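You operate a simulated robot arm through the tools that you are given. There is no shell and no other tool.

Carry out the task below with a simulated robot arm. There is one attempt and no reset: what you move stays moved.

JOB
Wipe the crumbs off with a damp cloth, then slide the tray to where they lay.
Fine: spray the red cloth with the cleaner can and cap the can before wiping; put the cloth back on the white box. What is to be rubbed or washed off counts as gone when no trace of it is left.

Only the result counts: the job must be done as asked and must still hold three seconds after the hand-in. Knocking over, shifting, dropping, spilling or breaking anything else fails it. Lids that push on must go on centred and level and be pressed home; caps that screw on are set level and turned clockwise until they are tight. Flat cloth is picked up by pressing the open fingertips on it (5 to 10 N) and closing them slowly along it; thin cloth reads only 2 to 8 mm in the jaws.

ROBOT AND FRAMES
A 5-joint arm with a two-finger parallel gripper, fixed in place. Base frame: the origin is at the foot of the arm, x ahead of it, y to its left, z up; the work surface is at about z = 0. Units: cm, rad, N and s.
With the tool pointing down near the work surface it reaches from about 26 to 60 cm from the base axis. Its first joint turns from -1.152 to 1.152 rad. The tool tilts only in the upright plane through the base axis and itself; it spins freely about its own axis. Payload 1.57 kg.
Tool frame: the origin (TCP) lies between the finger pads and is the grasp point; the fingertips stand 3 cm ahead of it; z points along the fingers, y is the line along which they close. The gripper opens to 8 cm. The fingers are 1.7 cm wide and 1.2 cm thick; the gripper's body (4 by 8.2 cm) begins 8 cm behind the TCP.
Orientation is that of the tool frame in the base frame, as a unit quaternion [w, x, y, z]. With the fingers straight down and closing along the base's y, the tool's x points along the base's -x, its y along +y and its z along -z.

CONTROLS
- The arm moves only by the tool move_arm. Its argument "rows" is a list of rows, each a list of 7 numbers: the turn, a rotation vector about the tool's x, y, z in units of 90 degrees (1.0 is 90 degrees), then the shift along the tool's x, y, z in units of 500 mm (1.0 is 500 mm), then the closure, from 0 (fully open) to 1 (shut). In form: [[wx, wy, wz, dx, dy, dz, gripper], ...]. A call has 1 to 20 rows; each row is the pose to reach, as a shift and turn from the pose commanded when the call began, along the tool's axes at that moment. A call with a number of a shift or a turn outside -1 to 1 is refused whole. A row lasts 0.2 s, in which the tool goes at most 5 cm and 0.15 rad; a call with a longer step from one row to the next is refused whole, and so is a gripper value outside its range. Where a pose cannot be reached the arm comes as near as it can. A force on the tool above 90 N (or 10 N above the force at the start of the call, whichever is more), or a blocked arm, ends the call early, and 0.2 s more pass. The fingers move at their own pace (about 15.3 cm/s each) and stop on an object; they squeeze with about 40 N. The grip force told is the motor's: it shows also when the fingers shut on nothing. Time passes only in rows, and 0.2 s behind the last, so rows that repeat a pose let the fingers close. It gives the time, the measured TCP pose, the force on the tool (base axes), the opening and the grip force at its end, in the units of the frame above (readings bear some noise), with the torque about the TCP (base axes, N m) and any sound that the robot's microphone picked up.
- Cameras (640 x 400 px; columns grow to the right, rows downward): "scene" is fixed at [0.41, 38.26, 50.84]; the picture's right is [-0.96, -0.28, 0.00], its down [-0.20, 0.69, -0.70] and it looks along [0.19, -0.67, -0.72] (base axes); focal length 214 px, centre (320, 200). "wrist" rides on the gripper at [7.2, -0.7, -12.2] in the tool frame; the picture's right is [0.09, 1.00, 0.00], its down [-0.84, 0.08, -0.54] and it looks along [-0.54, 0.05, 0.84] (tool axes); focal length 238 px, centre (320, 200). There is no depth. A picture from a camera that has moved, and an enlarged one, comes with that camera's place and axes in the base frame and with its lens.
- get_image(camera): a new picture of that camera. No time passes.
- close_up(camera, box): a new picture of the part [left, top, right, bottom] of that camera's present view, enlarged. No time passes.
- close_job(): hands the job in; it is judged then, once.

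Nothing tells you positions but the pictures and the camera data. Unless the task says otherwise, let go and move clear before handing in.

The tools are called after ">>>" as a command line: name --pt "numbers of a row" for each row, then --argument value for the rest, lists and objects as JSON in quotes. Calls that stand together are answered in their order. move_arm: Moves the arm, as the interface text tells. Its arguments: {"type":"object","properties":{"rows":{"type":"array"}},"required":["rows"]} The other tools are called the same way: get_image (camera) takes a picture; close_up (camera, box) takes an enlarged picture of a part of a camera's view; close_job () hands the job in.

At the start:

```text
time_s: 0.0
position: [31.07, 3.74, 44.12]
tcp_rot: [0.0, -0.001, 1.0, 0.0]
force: [0.0, -0.1, -0.5]
moment: [0.0, 0.0, 0.01]
finger_gap: 8.0
grasp_force: 0.1
```

scene: 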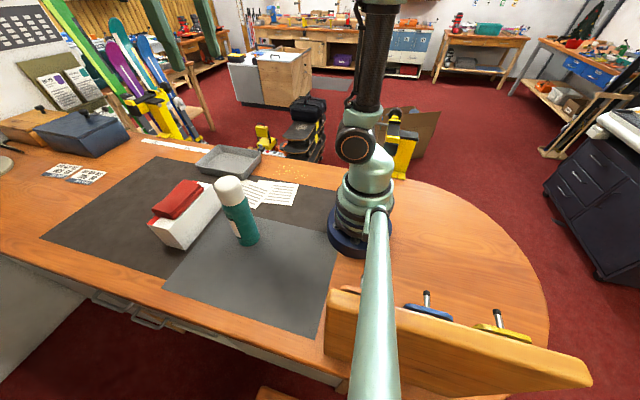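
wrist: 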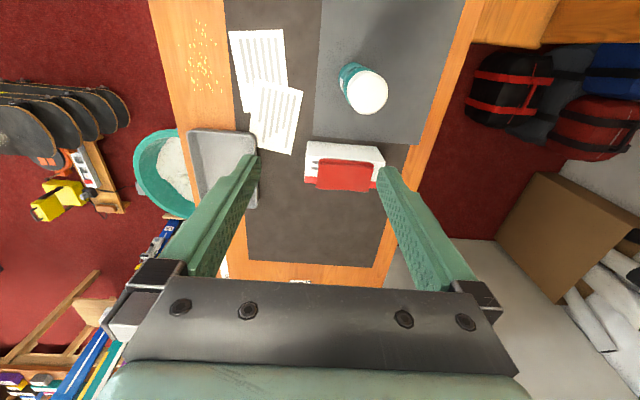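

I see a cleaner can with a white cap, a red cloth on a white box, a grey tray, papers, and yellow crumbs at the far side of the bench. First I'll look closer at everything.

>>> close_up --camera "scene" --box '[140, 130, 340, 255]'

>>> close_up --camera "wrist" --box '[150, 0, 310, 100]'

>>> close_up --camera "wrist" --box '[280, 40, 440, 220]'

```text
3.20 times, centred on (240, 192) of scene
camera zoom: at [0.41, 38.26, 50.84], right [-0.96, -0.28, 0.0], down [-0.2, 0.69, -0.7], along [0.19, -0.67, -0.72], focal length 686 px, centre (576, 224)
```

zoom: 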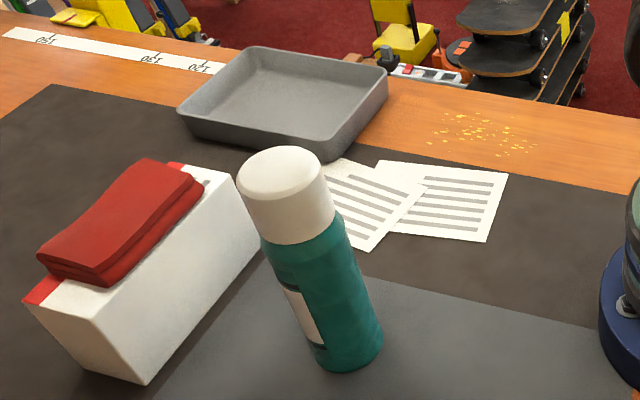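

```text
4.00 times, centred on (230, 50) of wrist
camera zoom: at [24.01, 3.09, 56.29], right [-0.09, 1.0, 0.0], down [0.84, 0.08, 0.54], along [0.54, 0.05, -0.84], focal length 953 px, centre (680, 800)
```

zoom: 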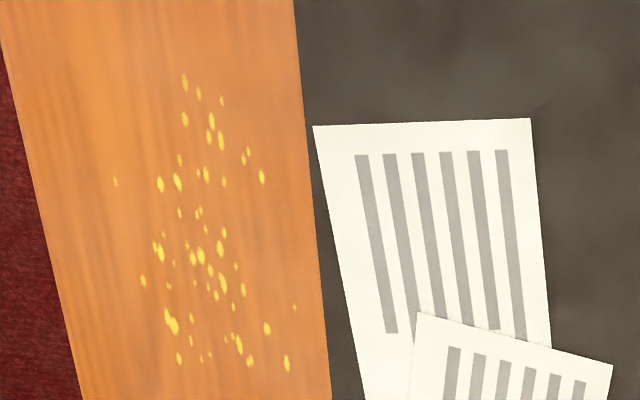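

```text
2.22 times, centred on (360, 130) of wrist
camera zoom: at [24.01, 3.09, 56.29], right [-0.09, 1.0, 0.0], down [0.84, 0.08, 0.54], along [0.54, 0.05, -0.84], focal length 530 px, centre (231, 356)
```

zoom: 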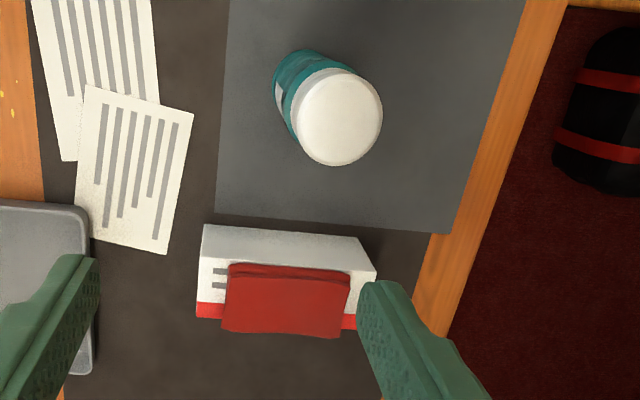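

The can stands near (28.6, 10.4) and is about 20 cm tall. The cloth is near (46.7, 10.6) at z about 10.8, the crumbs are around (28, -21) and the tray is near (53, -19). I'll zoom in further before moving.

>>> close_up --camera "scene" --box '[205, 170, 270, 250]'

>>> close_up --camera "scene" --box '[140, 170, 230, 255]'

>>> close_up --camera "scene" --box '[190, 140, 320, 215]'

>>> close_up --camera "wrist" --box '[325, 50, 405, 130]'

>>> close_up --camera "wrist" --box '[290, 130, 400, 200]'

>>> close_up --camera "wrist" --box '[170, 100, 310, 220]'

```text
5.00 times, centred on (238, 210) of scene
camera zoom: at [0.41, 38.26, 50.84], right [-0.96, -0.28, 0.0], down [-0.2, 0.69, -0.7], along [0.19, -0.67, -0.72], focal length 1072 px, centre (732, 150)
```

zoom: 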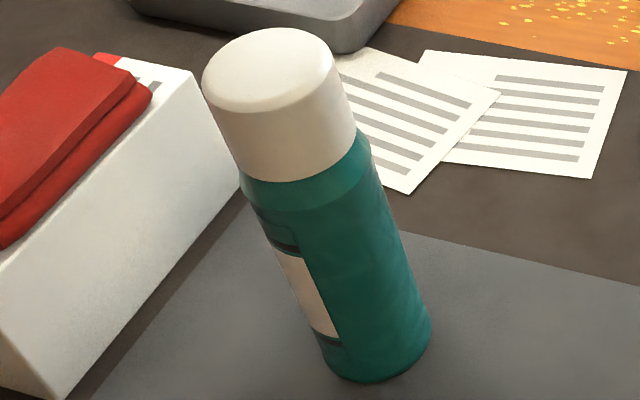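

```text
4.71 times, centred on (185, 212) of scene
camera zoom: at [0.41, 38.26, 50.84], right [-0.96, -0.28, 0.0], down [-0.2, 0.69, -0.7], along [0.19, -0.67, -0.72], focal length 1009 px, centre (955, 141)
```

zoom: 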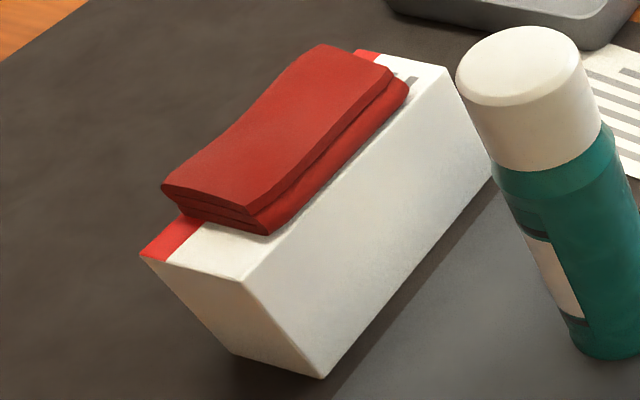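

```text
4.92 times, centred on (255, 178) of scene
camera zoom: at [0.41, 38.26, 50.84], right [-0.96, -0.28, 0.0], down [-0.2, 0.69, -0.7], along [0.19, -0.67, -0.72], focal length 1056 px, centre (640, 311)
```

zoom: 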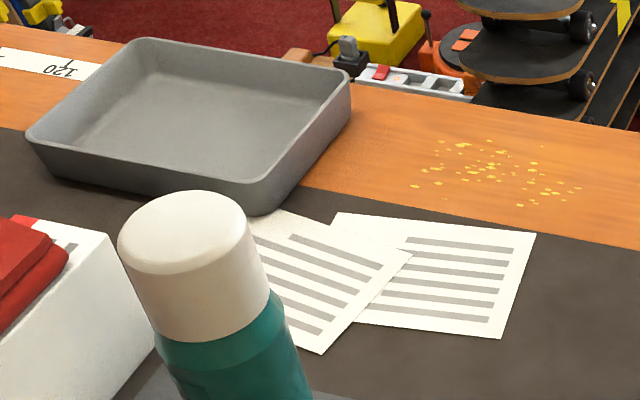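

```text
5.00 times, centred on (365, 90) of wrist
camera zoom: at [24.01, 3.09, 56.29], right [-0.09, 1.0, 0.0], down [0.84, 0.08, 0.54], along [0.54, 0.05, -0.84], focal length 1192 px, centre (95, 750)
```

zoom: 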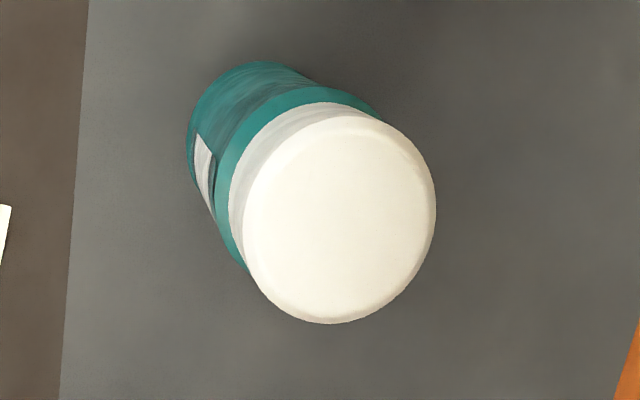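

```text
5.71 times, centred on (345, 165) of wrist
camera zoom: at [24.01, 3.09, 56.29], right [-0.09, 1.0, 0.0], down [0.84, 0.08, 0.54], along [0.54, 0.05, -0.84], focal length 1362 px, centre (177, 400)
```

zoom: 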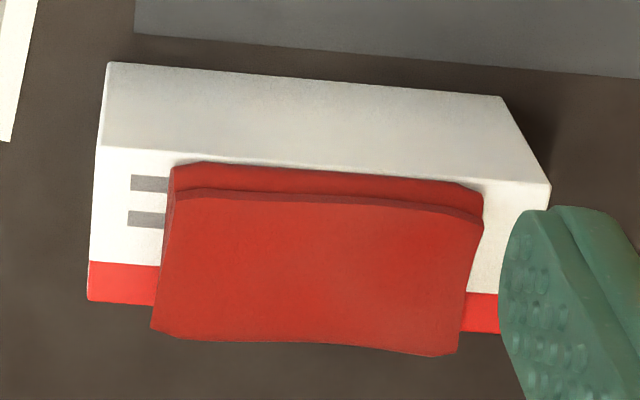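

```text
3.33 times, centred on (240, 160) of wrist
camera zoom: at [24.01, 3.09, 56.29], right [-0.09, 1.0, 0.0], down [0.84, 0.08, 0.54], along [0.54, 0.05, -0.84], focal length 794 px, centre (587, 333)
```

zoom: 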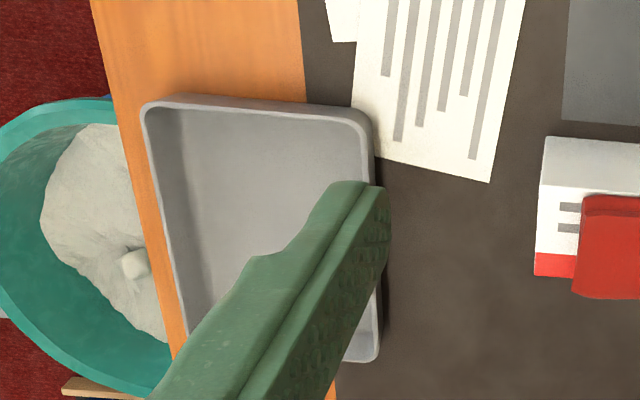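

The cap is about 5.4 cm wide, with its top at about z = 20.6. I'll bring the open gripper above the can to check alignment.

>>> move_arm --pt "0 0 0 0.009 0.027 0.06 0" --pt "0 0 0 0.018 0.054 0.12 0" --pt "0 0 0 0.027 0.08 0.18 0" --pt "0 0 0 0.036 0.107 0.24 0" --pt "0 0 0 0.044 0.133 0.3 0" --pt "0 0 0 0.044 0.133 0.3 0"

>>> get_image --camera "wrist"

>>> close_up --camera "scene" --box '[180, 130, 300, 250]'

```text
time_s: 1.4
position: [28.83, 10.53, 29.1]
tcp_rot: [0.0, 0.0, 1.0, 0.0]
force: [0.5, 0.9, -0.2]
moment: [0.02, 0.01, -0.04]
finger_gap: 8.01
grasp_force: 0.0
```

```text
taken
camera wrist: at [21.74, 9.79, 41.35], right [-0.09, 1.0, 0.0], down [0.84, 0.08, 0.54], along [0.54, 0.05, -0.84], focal length 238 px, centre (320, 200)
```

wrist: 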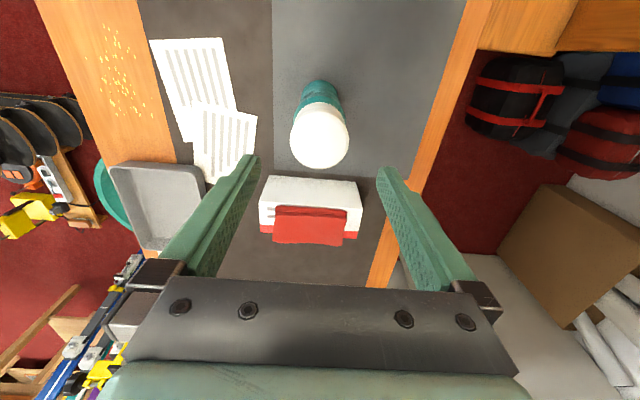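

```text
3.33 times, centred on (240, 190) of scene
camera zoom: at [0.41, 38.26, 50.84], right [-0.96, -0.28, 0.0], down [-0.2, 0.69, -0.7], along [0.19, -0.67, -0.72], focal length 715 px, centre (587, 233)
```

zoom: 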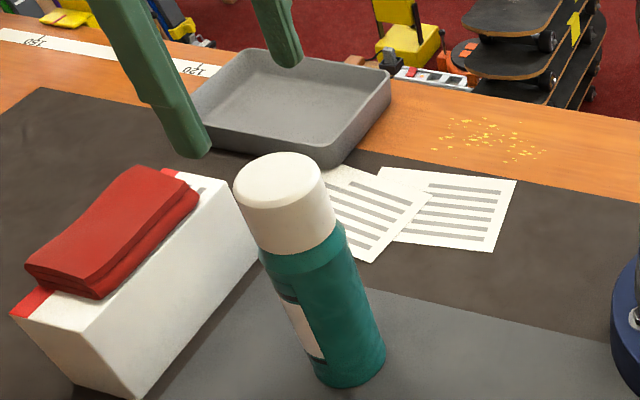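

I'll measure the cap more exactly in the wrist view.

>>> close_up --camera "wrist" --box '[280, 70, 360, 180]'

>>> close_up --camera "scene" --box '[210, 170, 265, 250]'

```text
3.64 times, centred on (320, 125) of wrist
camera zoom: at [21.74, 9.79, 41.35], right [-0.09, 1.0, 0.0], down [0.84, 0.08, 0.54], along [0.54, 0.05, -0.84], focal length 867 px, centre (320, 473)
```

zoom: 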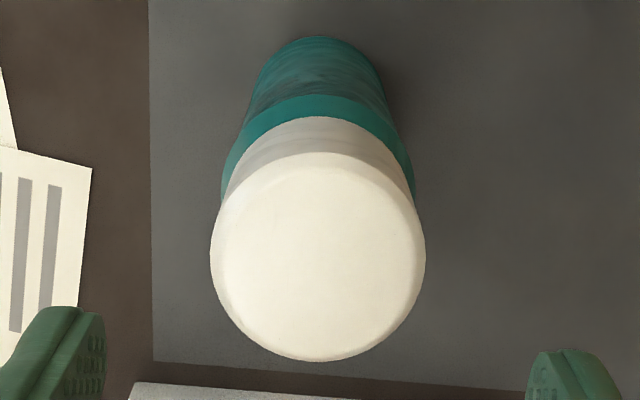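

```text
5.00 times, centred on (238, 210) of scene
camera zoom: at [0.41, 38.26, 50.84], right [-0.96, -0.28, 0.0], down [-0.2, 0.69, -0.7], along [0.19, -0.67, -0.72], focal length 1072 px, centre (732, 150)
```

zoom: 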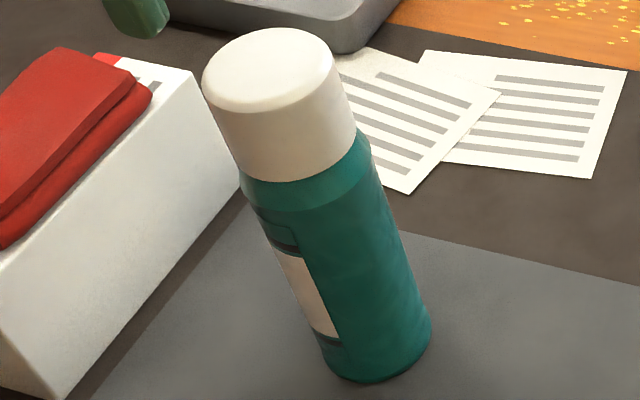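

The cap centre is at about (28.75, 10.37), with its top near z = 20.6 and its lower edge near 16.3. I'll lower the fingers around the cap.

>>> move_arm --pt "0 0 0 0.0024 0 0.05 0" --pt "0 0 0 0.0024 0 0.1 0" --pt "0 0 0 0.0024 0 0.13 0" --pt "0 0 0 0.0024 0 0.16 0" --pt "0 0 0 0.0024 0 0.19 0" --pt "0 0 0 0.0024 0 0.19 0"

>>> get_image --camera "wrist"

>>> close_up --camera "scene" --box '[190, 130, 290, 250]'

```text
time_s: 2.8
position: [28.91, 10.52, 19.47]
tcp_rot: [0.0, 0.0, 1.0, 0.0]
force: [0.1, -0.6, -0.1]
moment: [0.01, -0.03, -0.01]
finger_gap: 8.02
grasp_force: 0.1
```

```text
taken
camera wrist: at [21.77, 9.77, 31.78], right [-0.09, 1.0, 0.0], down [0.84, 0.08, 0.54], along [0.54, 0.05, -0.84], focal length 238 px, centre (320, 200)
```

wrist: 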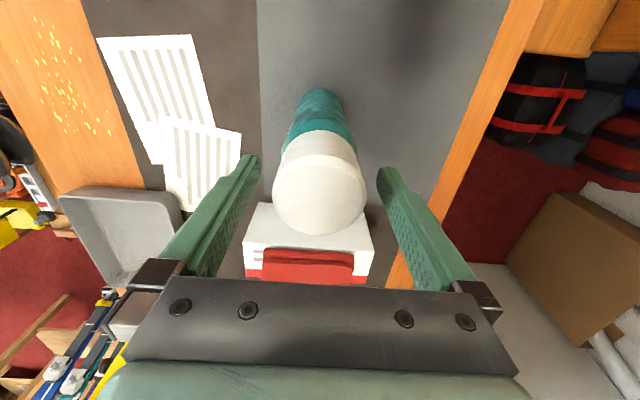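

```text
3.33 times, centred on (240, 190) of scene
camera zoom: at [0.41, 38.26, 50.84], right [-0.96, -0.28, 0.0], down [-0.2, 0.69, -0.7], along [0.19, -0.67, -0.72], focal length 715 px, centre (587, 233)
```

zoom: 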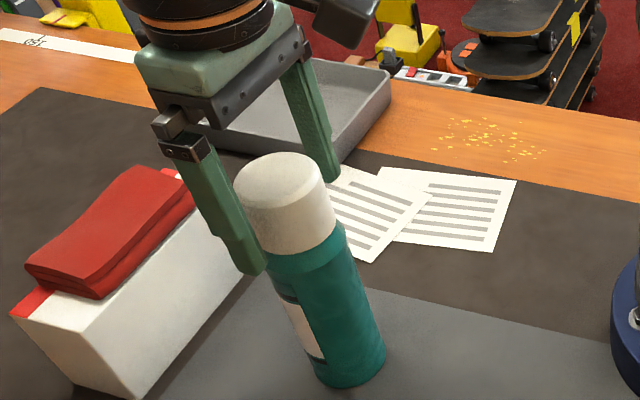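

The fingers straddle the cap. I'll check the centring before closing.

>>> close_up --camera "wrist" --box '[230, 120, 410, 250]'

```text
3.08 times, centred on (320, 185) of wrist
camera zoom: at [21.77, 9.77, 31.78], right [-0.09, 1.0, 0.0], down [0.84, 0.08, 0.54], along [0.54, 0.05, -0.84], focal length 733 px, centre (320, 246)
```

zoom: 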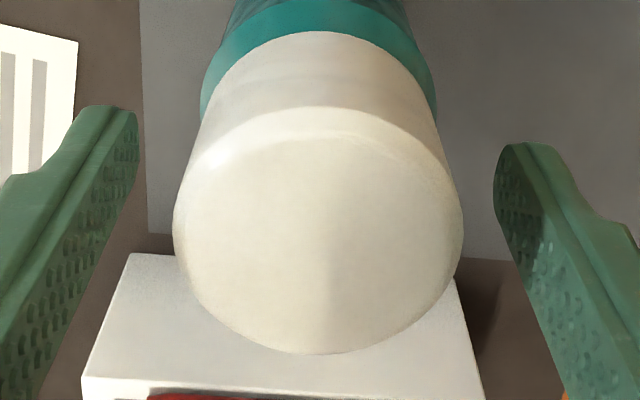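

>>> move_arm --pt "0 0 0 0.003 -0.002 0 0" --pt "0 0 0 0.003 -0.002 0 0.25" --pt "0 0 0 0.003 -0.002 0 0.3" --pt "0 0 0 0.003 -0.002 0 0.33" --pt "0 0 0 0.003 -0.002 0 0.36" --pt "0 0 0 0.003 -0.002 0 0.4" --pt "0 0 0 0.003 -0.002 0 0.6" --pt "0 0 0 0.003 -0.002 0 1" --pt "0 0 0 0.003 -0.002 0 1"

>>> get_image --camera "wrist"

>>> close_up --camera "scene" --box '[190, 130, 290, 250]'

```text
time_s: 4.8
position: [28.7, 10.5, 19.56]
tcp_rot: [0.0, 0.0, 1.0, 0.0]
force: [0.4, -0.4, -0.1]
moment: [-0.02, 0.0, -0.01]
finger_gap: 5.87
grasp_force: 40.2
heard: snap
```

```text
taken
camera wrist: at [21.56, 9.65, 31.83], right [-0.09, 1.0, 0.0], down [0.84, 0.08, 0.54], along [0.54, 0.05, -0.84], focal length 238 px, centre (320, 200)
```

wrist: 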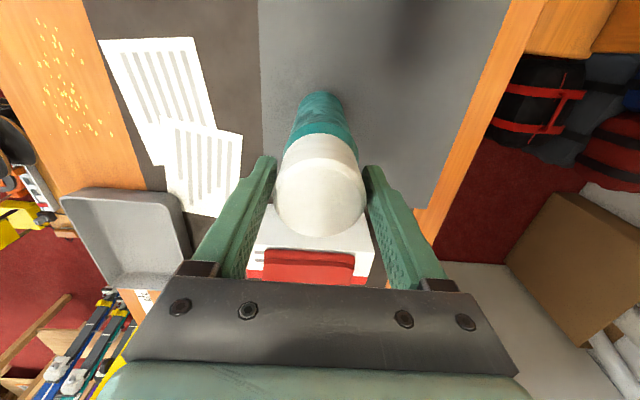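

```text
3.33 times, centred on (240, 190) of scene
camera zoom: at [0.41, 38.26, 50.84], right [-0.96, -0.28, 0.0], down [-0.2, 0.69, -0.7], along [0.19, -0.67, -0.72], focal length 715 px, centre (587, 233)
```

zoom: 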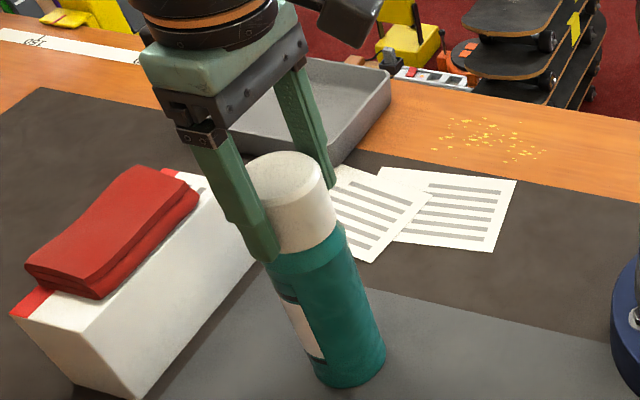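

The cap is gripped at 5.87 cm and I heard a snap. I'll pull up slowly and watch the force.

>>> move_arm --pt "0 0 0 0 0 -0.003 1" --pt "0 0 0 0 0 -0.006 1" --pt "0 0 0 0 0 -0.01 1" --pt "0 0 0 0 0 -0.01 1"

>>> close_up --camera "scene" --box '[190, 130, 290, 250]'

```text
time_s: 5.8
position: [28.63, 10.41, 19.97]
tcp_rot: [0.0, 0.0, 1.0, 0.0]
force: [-0.1, -0.3, 0.0]
moment: [0.0, 0.01, -0.01]
finger_gap: 5.86
grasp_force: 39.8
```

```text
3.33 times, centred on (240, 190) of scene
camera zoom: at [0.41, 38.26, 50.84], right [-0.96, -0.28, 0.0], down [-0.2, 0.69, -0.7], along [0.19, -0.67, -0.72], focal length 715 px, centre (587, 233)
```

zoom: 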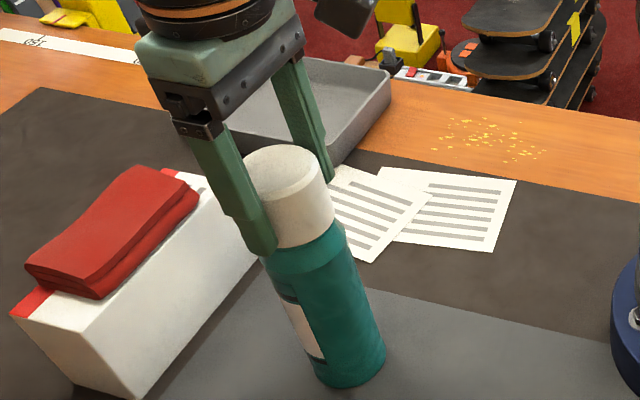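

The cap lifts and the can stays put. I'll raise it further to see the nozzle.

>>> move_arm --pt "0 0 0 0 0 -0.02 1" --pt "0 0 0 0 0 -0.04 1" --pt "0 0 0 0 0 -0.08 1" --pt "0 0 0 0 0 -0.13 1" --pt "0 0 0 0 0 -0.2 1" --pt "0 0 0 0 0 -0.2 1"

>>> close_up --camera "scene" --box '[190, 130, 290, 250]'

>>> get_image --camera "scene"

>>> get_image --camera "wrist"

```text
time_s: 7.2
position: [28.53, 10.42, 30.27]
tcp_rot: [0.0, 0.0, 1.0, -0.001]
force: [-0.3, 0.0, -0.5]
moment: [0.01, 0.02, -0.02]
finger_gap: 5.84
grasp_force: 40.5
```

```text
3.33 times, centred on (240, 190) of scene
camera zoom: at [0.41, 38.26, 50.84], right [-0.96, -0.28, 0.0], down [-0.2, 0.69, -0.7], along [0.19, -0.67, -0.72], focal length 715 px, centre (587, 233)
```

zoom: 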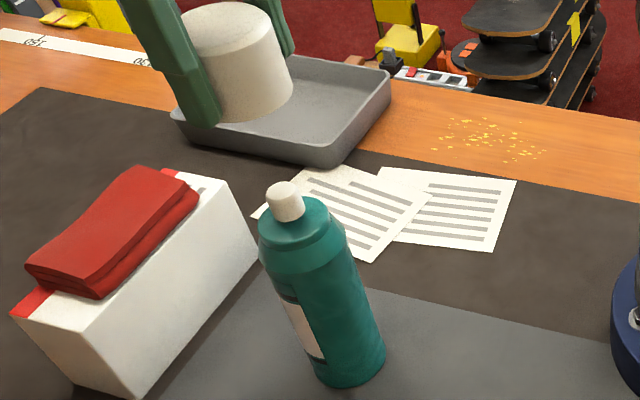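

```text
taken
```

scene: 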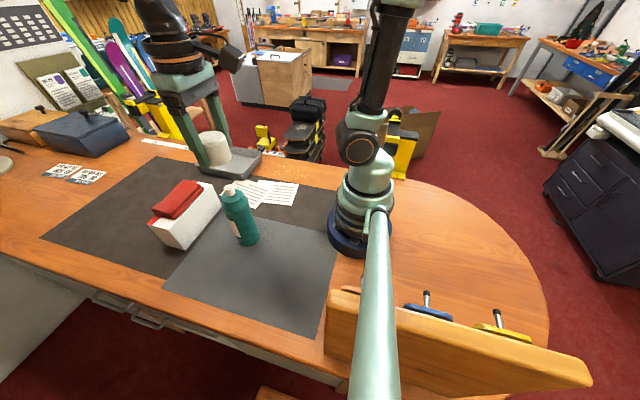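

```text
taken
camera wrist: at [21.46, 9.59, 42.47], right [-0.09, 1.0, 0.0], down [0.84, 0.08, 0.54], along [0.54, 0.05, -0.84], focal length 238 px, centre (320, 200)
```

wrist: 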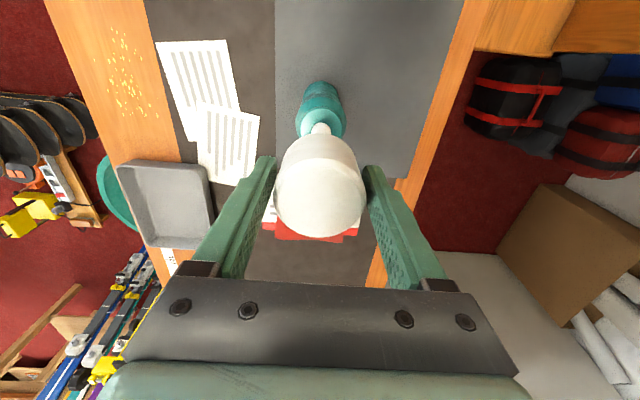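

The cap is off. I'll look at the actuator to see where its spout points.

>>> close_up --camera "scene" --box '[215, 175, 260, 210]'

>>> close_up --camera "wrist" --box '[290, 70, 350, 145]'

```text
11.43 times, centred on (238, 192) of scene
camera zoom: at [0.41, 38.26, 50.84], right [-0.96, -0.28, 0.0], down [-0.2, 0.69, -0.7], along [0.19, -0.67, -0.72], focal length 2451 px, centre (1263, 286)
```

zoom: 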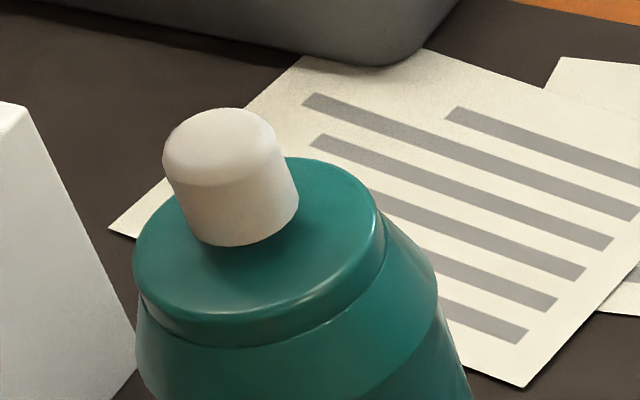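

```text
5.33 times, centred on (320, 108) of wrist
camera zoom: at [21.46, 9.59, 42.47], right [-0.09, 1.0, 0.0], down [0.84, 0.08, 0.54], along [0.54, 0.05, -0.84], focal length 1271 px, centre (320, 693)
```

zoom: 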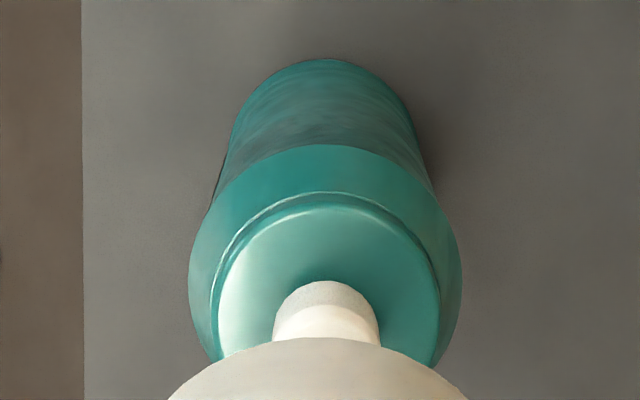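

The spout is not visible from this side, so it probably faces +x or -y. I'll first park the cap on the free grey mat near (30, 22).

>>> move_arm --pt "0 0 0 -0.005 0.05 0 1" --pt "0 0 0 -0.011 0.11 0 1" --pt "0 0 0 -0.017 0.17 0 1" --pt "0 0 0 -0.029 0.232 0 1" --pt "0 0 0 -0.029 0.232 0.08 1" --pt "0 0 0 -0.029 0.232 0.17 1" --pt "0 0 0 -0.029 0.232 0.26 1" --pt "0 0 0 -0.029 0.232 0.35 1" --pt "0 0 0 -0.029 0.232 0.42 1" --pt "0 0 0 -0.029 0.232 0.47 1" --pt "0 0 0 -0.029 0.232 0.5 1" --pt "0 0 0 -0.029 0.232 0.51 1" --pt "0 0 0 -0.029 0.232 0.51 1"

>>> get_image --camera "scene"

>>> close_up --camera "scene" --box '[180, 180, 300, 300]'

```text
time_s: 10.0
position: [30.11, 22.06, 4.51]
tcp_rot: [0.0, 0.0, 1.0, 0.0]
force: [-0.4, 0.6, -0.2]
moment: [0.01, 0.03, -0.02]
finger_gap: 5.85
grasp_force: 39.7
```

```text
taken
```

scene: 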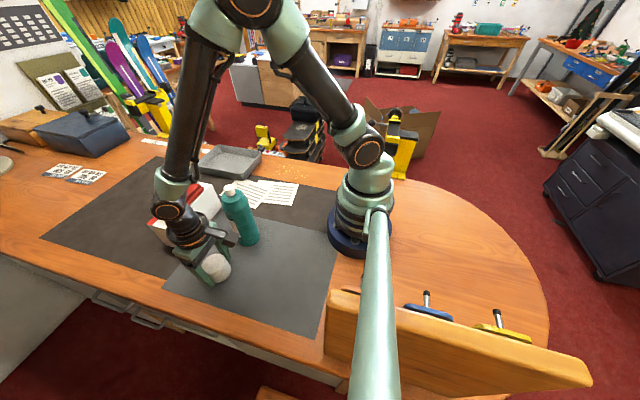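

```text
3.33 times, centred on (240, 240) of scene
camera zoom: at [0.41, 38.26, 50.84], right [-0.96, -0.28, 0.0], down [-0.2, 0.69, -0.7], along [0.19, -0.67, -0.72], focal length 715 px, centre (587, 67)
```

zoom: 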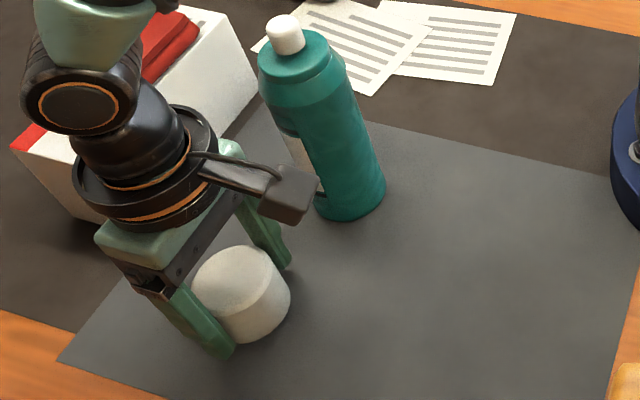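

The cap is over the mat. I'll lower it slowly until it touches.

>>> move_arm --pt "0 0 0 0 0 0.004 1" --pt "0 0 0 0 0 0.008 1" --pt "0 0 0 0 0 0.012 1" --pt "0 0 0 0 0 0.016 1" --pt "0 0 0 0 0 0.02 1" --pt "0 0 0 0 0 0.024 1" --pt "0 0 0 0 0 0.028 1" --pt "0 0 0 0 0 0.032 1"

```text
time_s: 11.8
position: [30.11, 22.16, 2.98]
tcp_rot: [0.0, -0.001, 1.0, 0.001]
force: [-2.7, -11.4, 42.6]
moment: [-1.03, 0.03, -0.01]
finger_gap: 5.84
grasp_force: 40.3
```

>>> move_arm --pt "0 0 0 0 0 -0.003 1" --pt "0 0 0 0 0 -0.003 1"

>>> close_up --camera "scene" --box '[180, 220, 260, 300]'

>>> get_image --camera "wrist"

```text
time_s: 12.4
position: [30.04, 21.99, 3.05]
tcp_rot: [-0.001, 0.0, 1.0, -0.002]
force: [0.0, 0.3, 2.3]
moment: [0.04, -0.02, 0.01]
finger_gap: 5.85
grasp_force: 40.2
```

```text
5.00 times, centred on (220, 260) of scene
camera zoom: at [0.41, 38.26, 50.84], right [-0.96, -0.28, 0.0], down [-0.2, 0.69, -0.7], along [0.19, -0.67, -0.72], focal length 1072 px, centre (820, -100)
```

zoom: 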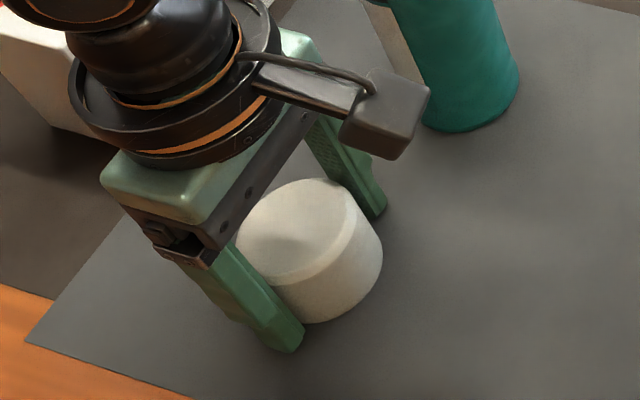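

```text
taken
camera wrist: at [22.91, 21.25, 15.31], right [-0.09, 1.0, 0.0], down [0.84, 0.08, 0.54], along [0.54, 0.05, -0.84], focal length 238 px, centre (320, 200)
```

wrist: 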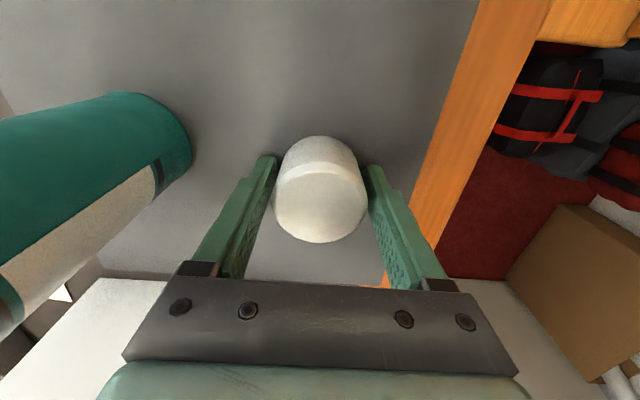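

The fingertips are at the mat and the cap is just about down. I'll release and rise.

>>> move_arm --pt "0 0 0 0 0 0 0.2" --pt "0 0 0 0 0 0 0.1" --pt "0 0 0 0 0 0 0" --pt "0 0 0 0 0 -0.05 0" --pt "0 0 0 0 0 -0.15 0" --pt "0 0 0 0 0 -0.25 0" --pt "0 0 0 0 0 -0.35 0" --pt "0 0 0 0 0 -0.45 0" --pt "0 0 0 0 0 -0.54 0" --pt "0 0 0 0 0 -0.54 0"

>>> get_image --camera "wrist"

>>> close_up --camera "scene" --box '[150, 160, 290, 300]'

```text
time_s: 14.6
position: [30.09, 21.91, 30.09]
tcp_rot: [0.0, 0.0, 1.0, -0.001]
force: [0.1, 0.2, -0.4]
moment: [0.0, 0.0, -0.03]
finger_gap: 7.98
grasp_force: 0.2
```

```text
taken
camera wrist: at [23.0, 21.18, 42.32], right [-0.09, 1.0, 0.0], down [0.84, 0.08, 0.54], along [0.54, 0.05, -0.84], focal length 238 px, centre (320, 200)
```

wrist: 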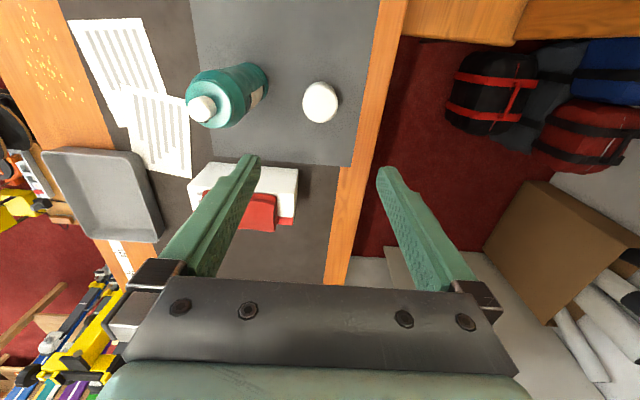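

```text
2.86 times, centred on (220, 230) of scene
camera zoom: at [0.41, 38.26, 50.84], right [-0.96, -0.28, 0.0], down [-0.2, 0.69, -0.7], along [0.19, -0.67, -0.72], focal length 613 px, centre (606, 114)
```

zoom: 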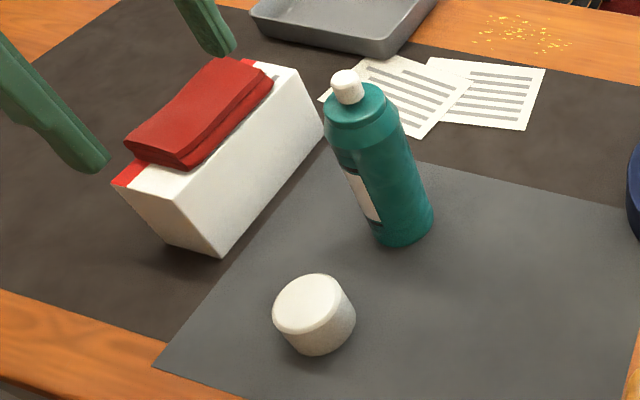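

The cap stands safely at (30, 22). I'll swing the gripper round to look at the actuator from the +x side.

>>> move_arm --pt "0 0 0.09 -0.013 -0.02 0 0" --pt "0 0 0.18 -0.028 -0.043 0 0" --pt "0 0 0.27 -0.043 -0.065 0 0" --pt "0 0 0.36 -0.058 -0.087 0 0" --pt "0 0 0.45 -0.072 -0.108 0 0" --pt "0 0 0.54 -0.086 -0.13 0.01 0" --pt "0 0 0.63 -0.1 -0.152 0.02 0" --pt "0 0 0.72 -0.115 -0.173 0.035 0" --pt "0 0 0.81 -0.13 -0.195 0.05 0" --pt "0 0 0.9 -0.144 -0.216 0.065 0" --pt "0 0 0.95 -0.152 -0.23 0.075 0" --pt "0 0 1 -0.158 -0.238 0.08 0"

>>> get_image --camera "wrist"

>>> move_arm --pt "0 0 0.09 0 0 0 0" --pt "0 0 0.18 0 0 0 0" --pt "0 0 0.27 0 0 0 0" --pt "0 0 0.36 0 0 0 0" --pt "0 0 0.45 0 0 0 0" --pt "0 0 0.54 0 0 0 0" --pt "0 0 0.63 0 0 0 0" --pt "0 0 0.72 0 0 0 0" --pt "0 0 0.81 0 0 0 0" --pt "0 0 0.9 0 0 0 0" --pt "0 0 0.96 0 0 0 0" --pt "0 0 1 0 0 0 0" --pt "0 0 1 0 0 0 0"

>>> get_image --camera "wrist"

```text
time_s: 17.2
position: [37.98, 10.12, 25.96]
tcp_rot: [0.0, 0.708, 0.707, 0.001]
force: [-0.4, -0.2, 0.0]
moment: [0.02, 0.01, -0.01]
finger_gap: 7.98
grasp_force: 0.0
```

```text
taken
camera wrist: at [37.46, 17.23, 38.38], right [1.0, 0.09, 0.0], down [0.08, -0.84, 0.54], along [0.05, -0.54, -0.84], focal length 238 px, centre (320, 200)
```

wrist: 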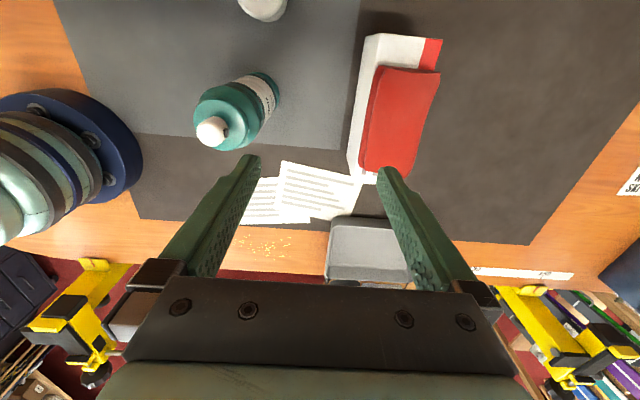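

```text
time_s: 20.0
position: [38.31, -4.85, 26.17]
tcp_rot: [0.0, 1.0, 0.003, 0.0]
force: [0.5, -0.7, -0.2]
moment: [0.0, 0.02, -0.01]
finger_gap: 8.01
grasp_force: 0.2
out of reach, approached as far as the arm can: row 9, 10, 11, 12, 13
```

```text
taken
camera wrist: at [45.55, -4.24, 38.49], right [0.1, -1.0, 0.0], down [-0.84, -0.08, 0.54], along [-0.54, -0.05, -0.84], focal length 238 px, centre (320, 200)
```

wrist: 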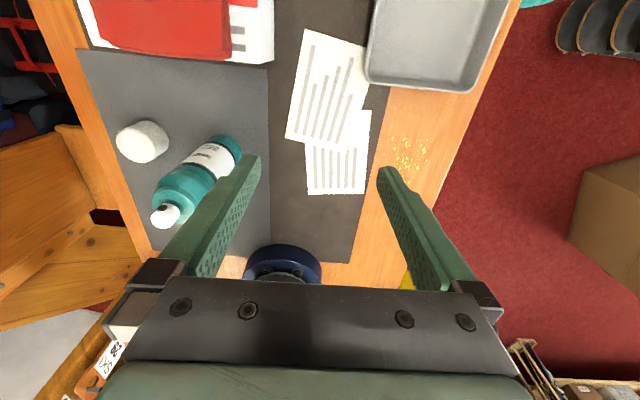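

I went past a spin limit but can see the can from the +x/-y side now. I'll zoom in on the actuator.

>>> close_up --camera "wrist" --box '[135, 130, 255, 240]'

>>> close_up --camera "wrist" --box '[270, 0, 520, 200]'

```text
3.64 times, centred on (195, 185) of wrist
camera zoom: at [45.55, -4.24, 38.49], right [0.1, -1.0, 0.0], down [-0.84, -0.08, 0.54], along [-0.54, -0.05, -0.84], focal length 867 px, centre (774, 254)
```

zoom: 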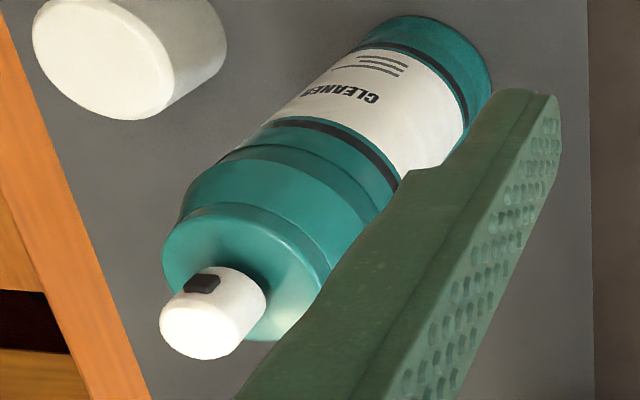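

```text
2.00 times, centred on (395, 100) of wrist
camera zoom: at [45.55, -4.24, 38.49], right [0.1, -1.0, 0.0], down [-0.84, -0.08, 0.54], along [-0.54, -0.05, -0.84], focal length 477 px, centre (170, 400)
```

zoom: 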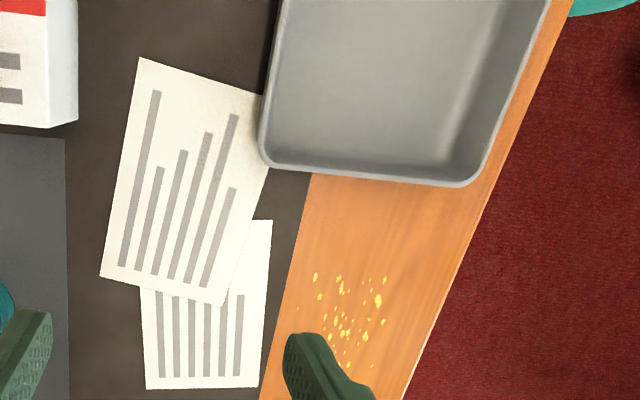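

The orifice faces about +x, roughly toward the cloth. I'll turn back a little for a clear view of the orifice and the cloth.

>>> move_arm --pt "0 0 -0.06 0 0 0 0" --pt "0 0 -0.12 0 0 0 0" --pt "0 0 -0.18 0 0 0 0" --pt "0 0 -0.24 0 0 0 0" --pt "0 0 -0.3 0 0 0 0" --pt "0 0 -0.36 0 0 0 0" --pt "0 0 -0.36 0 0 0 0"

>>> get_image --camera "wrist"

```text
time_s: 21.6
position: [38.45, -4.94, 26.23]
tcp_rot: [0.0, 0.96, 0.279, 0.0]
force: [0.1, 0.4, -0.5]
moment: [0.01, 0.0, 0.0]
finger_gap: 8.0
grasp_force: 0.1
```

```text
taken
camera wrist: at [44.11, -0.58, 38.56], right [0.61, -0.79, 0.0], down [-0.66, -0.51, 0.54], along [-0.43, -0.33, -0.84], focal length 238 px, centre (320, 200)
```

wrist: 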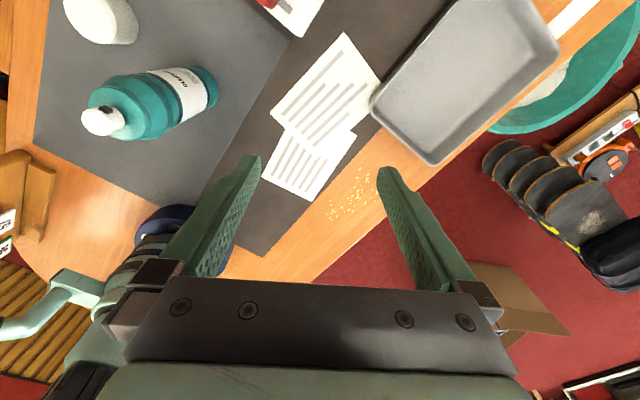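

>>> move_arm --pt "0 0 0 0.044 -0.055 0.01 0" --pt "0 0 0 0.088 -0.109 0.02 0" --pt "0 0 0 0.132 -0.164 0.03 0" --pt "0 0 0 0.175 -0.218 0.044 0" --pt "0 0 0 0.175 -0.218 0.044 0"

>>> get_image --camera "wrist"

>>> close_up --camera "wrist" --box '[200, 20, 380, 180]'

```text
time_s: 22.8
position: [40.0, 8.84, 24.22]
tcp_rot: [-0.001, 0.96, 0.279, 0.0]
force: [0.3, -0.1, -0.4]
moment: [0.0, 0.01, -0.03]
finger_gap: 8.03
grasp_force: 0.1
```

```text
taken
camera wrist: at [45.75, 13.16, 36.4], right [0.61, -0.79, 0.0], down [-0.67, -0.51, 0.54], along [-0.43, -0.33, -0.84], focal length 238 px, centre (320, 200)
```

wrist: 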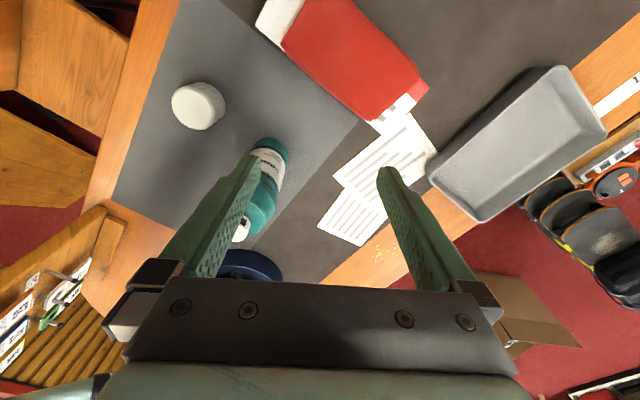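

```text
2.50 times, centred on (290, 100) of wrist
camera zoom: at [45.75, 13.16, 36.4], right [0.61, -0.79, 0.0], down [-0.67, -0.51, 0.54], along [-0.43, -0.33, -0.84], focal length 596 px, centre (395, 450)
```

zoom: 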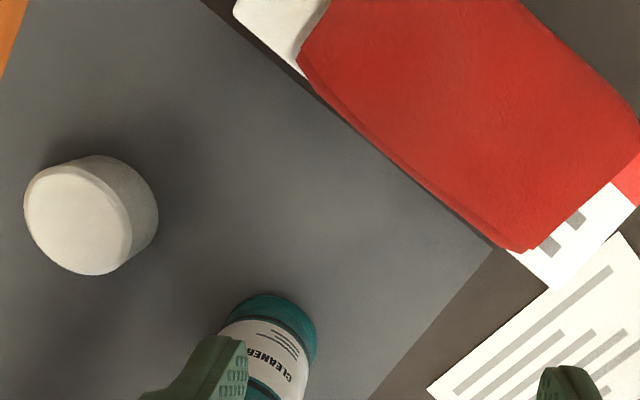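

>>> move_arm --pt "0 0 0 0.026 -0.079 0 0" --pt "0 0 0 0.053 -0.158 0 0" --pt "0 0 0 0.053 -0.158 0 0"

>>> get_image --camera "wrist"

>>> close_up --camera "wrist" --box '[280, 120, 370, 210]'

```text
time_s: 23.6
position: [37.64, 17.11, 24.1]
tcp_rot: [0.0, 0.96, 0.279, 0.0]
force: [-0.1, -0.8, 0.5]
moment: [0.01, 0.0, 0.02]
finger_gap: 8.01
grasp_force: 0.1
```

```text
taken
camera wrist: at [43.42, 21.4, 36.37], right [0.61, -0.79, 0.0], down [-0.67, -0.51, 0.54], along [-0.43, -0.33, -0.84], focal length 238 px, centre (320, 200)
```

wrist: 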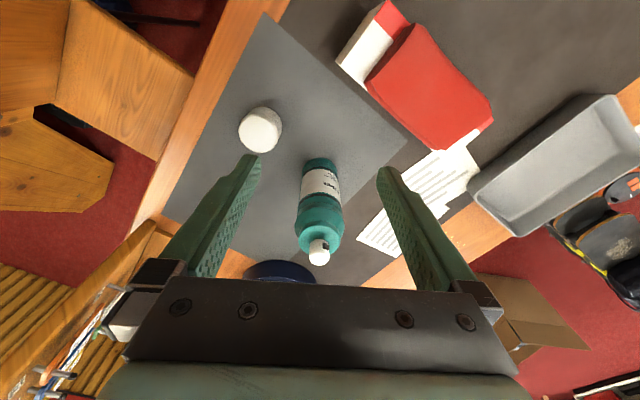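

```text
4.44 times, centred on (325, 165) of wrist
camera zoom: at [43.42, 21.4, 36.37], right [0.61, -0.79, 0.0], down [-0.67, -0.51, 0.54], along [-0.43, -0.33, -0.84], focal length 1059 px, centre (298, 356)
```

zoom: 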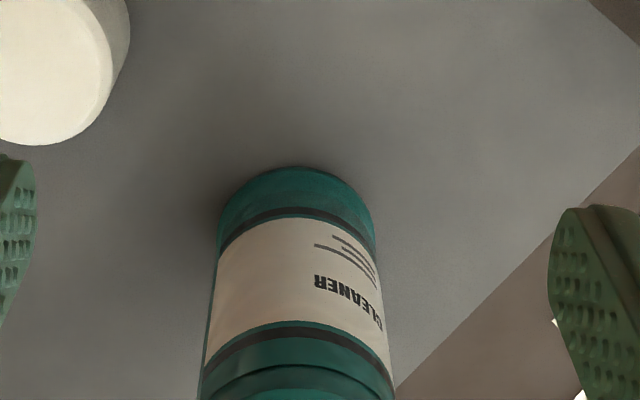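

>>> close_up --camera "wrist" --box '[280, 180, 360, 275]'

```text
4.21 times, centred on (320, 228) of wrist
camera zoom: at [43.42, 21.4, 36.37], right [0.61, -0.79, 0.0], down [-0.67, -0.51, 0.54], along [-0.43, -0.33, -0.84], focal length 1004 px, centre (320, 84)
```

zoom: 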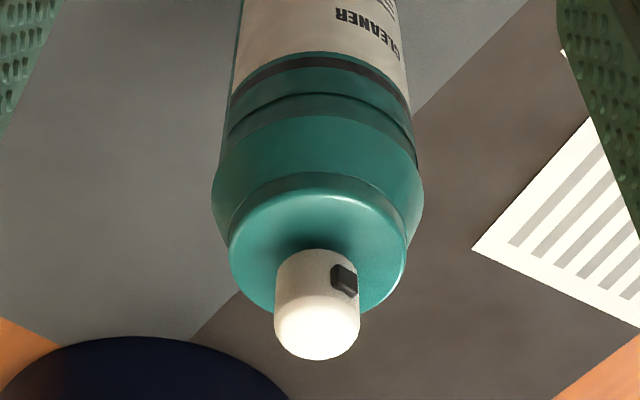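

The spout bearing is about -3°, which is almost straight at the cloth. Now I'll close the fingers and bring them above the actuator.

>>> move_arm --pt "0 0 0 -0.06 0.005 0 1" --pt "0 0 0 -0.12 0.01 0 1" --pt "0 0 0 -0.17 0.014 0 1" --pt "0 0 0 -0.2226 0.0181 0 1" --pt "0 0 0 -0.2226 0.0181 0.008 1" --pt "0 0 0 -0.2226 0.0181 0.008 1"

>>> get_image --camera "wrist"

>>> close_up --camera "scene" --box '[200, 140, 280, 230]'

```text
time_s: 25.0
position: [28.84, 10.12, 23.71]
tcp_rot: [0.0, 0.96, 0.279, 0.001]
force: [1.0, -0.3, -0.6]
moment: [-0.01, 0.02, 0.01]
finger_gap: 0.02
grasp_force: 21.6
```

```text
taken
camera wrist: at [34.61, 14.52, 35.98], right [0.61, -0.79, 0.0], down [-0.67, -0.51, 0.54], along [-0.43, -0.33, -0.84], focal length 238 px, centre (320, 200)
```

wrist: 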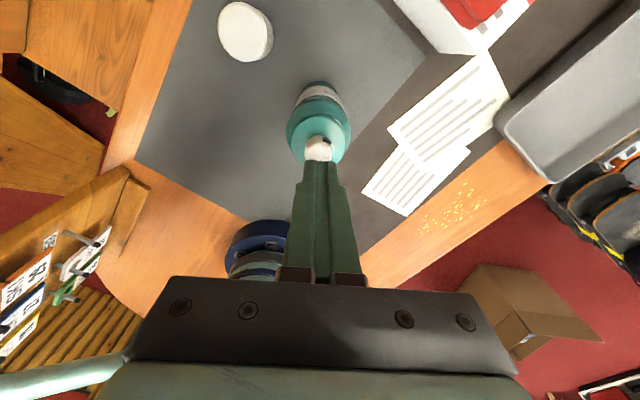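

```text
4.44 times, centred on (240, 185) of scene
camera zoom: at [0.41, 38.26, 50.84], right [-0.96, -0.28, 0.0], down [-0.2, 0.69, -0.7], along [0.19, -0.67, -0.72], focal length 953 px, centre (676, 267)
```

zoom: 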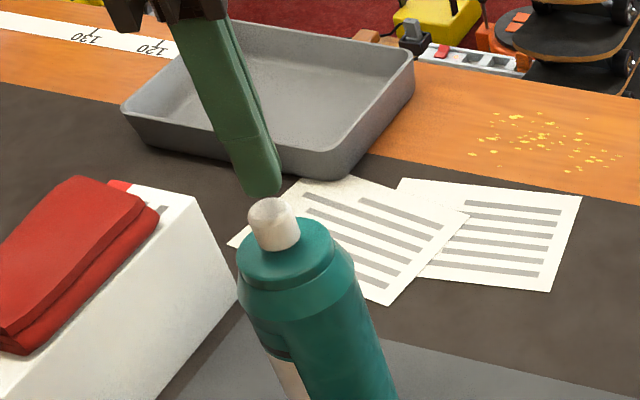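

>>> close_up --camera "wrist" --box '[280, 75, 360, 175]'

```text
4.00 times, centred on (320, 125) of wrist
camera zoom: at [34.61, 14.52, 35.98], right [0.61, -0.79, 0.0], down [-0.67, -0.51, 0.54], along [-0.43, -0.33, -0.84], focal length 953 px, centre (320, 500)
```

zoom: 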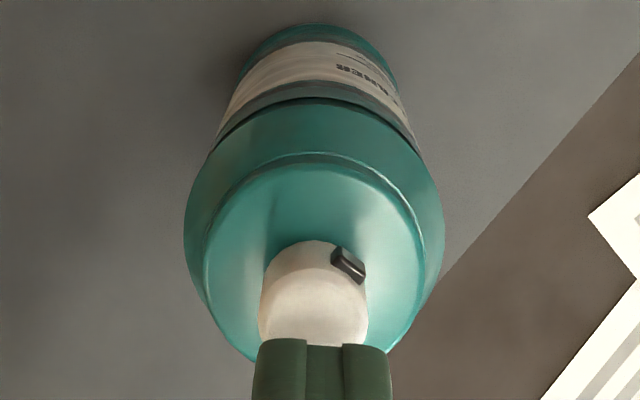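

The fingers need a small shift to sit over the actuator. I'll correct and come down until just above it.

>>> move_arm --pt "0 0 0 0.0054 -0.004 0 1" --pt "0 0 0 0.0054 -0.004 0.012 1" --pt "0 0 0 0.0054 -0.004 0.024 1" --pt "0 0 0 0.0054 -0.004 0.026 1"

>>> close_up --camera "wrist" --box '[280, 75, 360, 175]'

>>> close_up --camera "scene" --box '[215, 165, 260, 210]'

```text
time_s: 26.0
position: [28.97, 10.62, 22.45]
tcp_rot: [0.0, 0.96, 0.279, 0.0]
force: [-0.9, 0.4, -0.8]
moment: [-0.03, 0.01, -0.02]
finger_gap: 0.0
grasp_force: 21.3
```

```text
4.00 times, centred on (320, 125) of wrist
camera zoom: at [34.8, 14.98, 34.69], right [0.61, -0.79, 0.0], down [-0.67, -0.51, 0.54], along [-0.43, -0.33, -0.84], focal length 953 px, centre (320, 500)
```

zoom: 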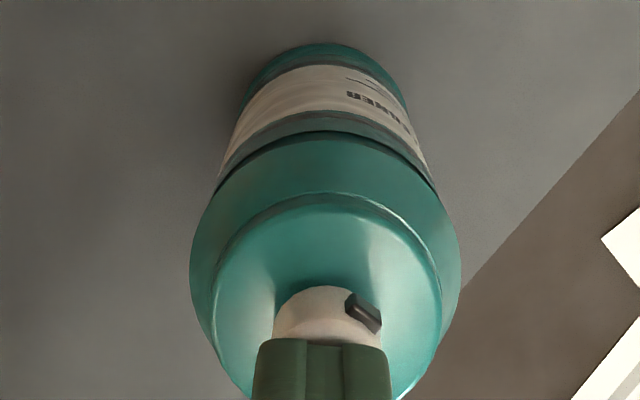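

```text
8.89 times, centred on (238, 188) of scene
camera zoom: at [0.41, 38.26, 50.84], right [-0.96, -0.28, 0.0], down [-0.2, 0.69, -0.7], along [0.19, -0.67, -0.72], focal length 1906 px, centre (1053, 311)
```

zoom: 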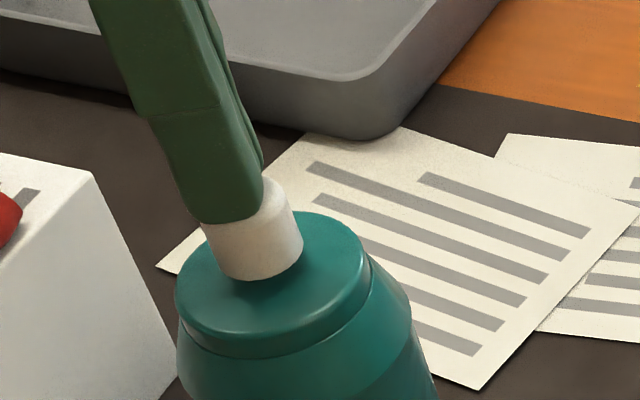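

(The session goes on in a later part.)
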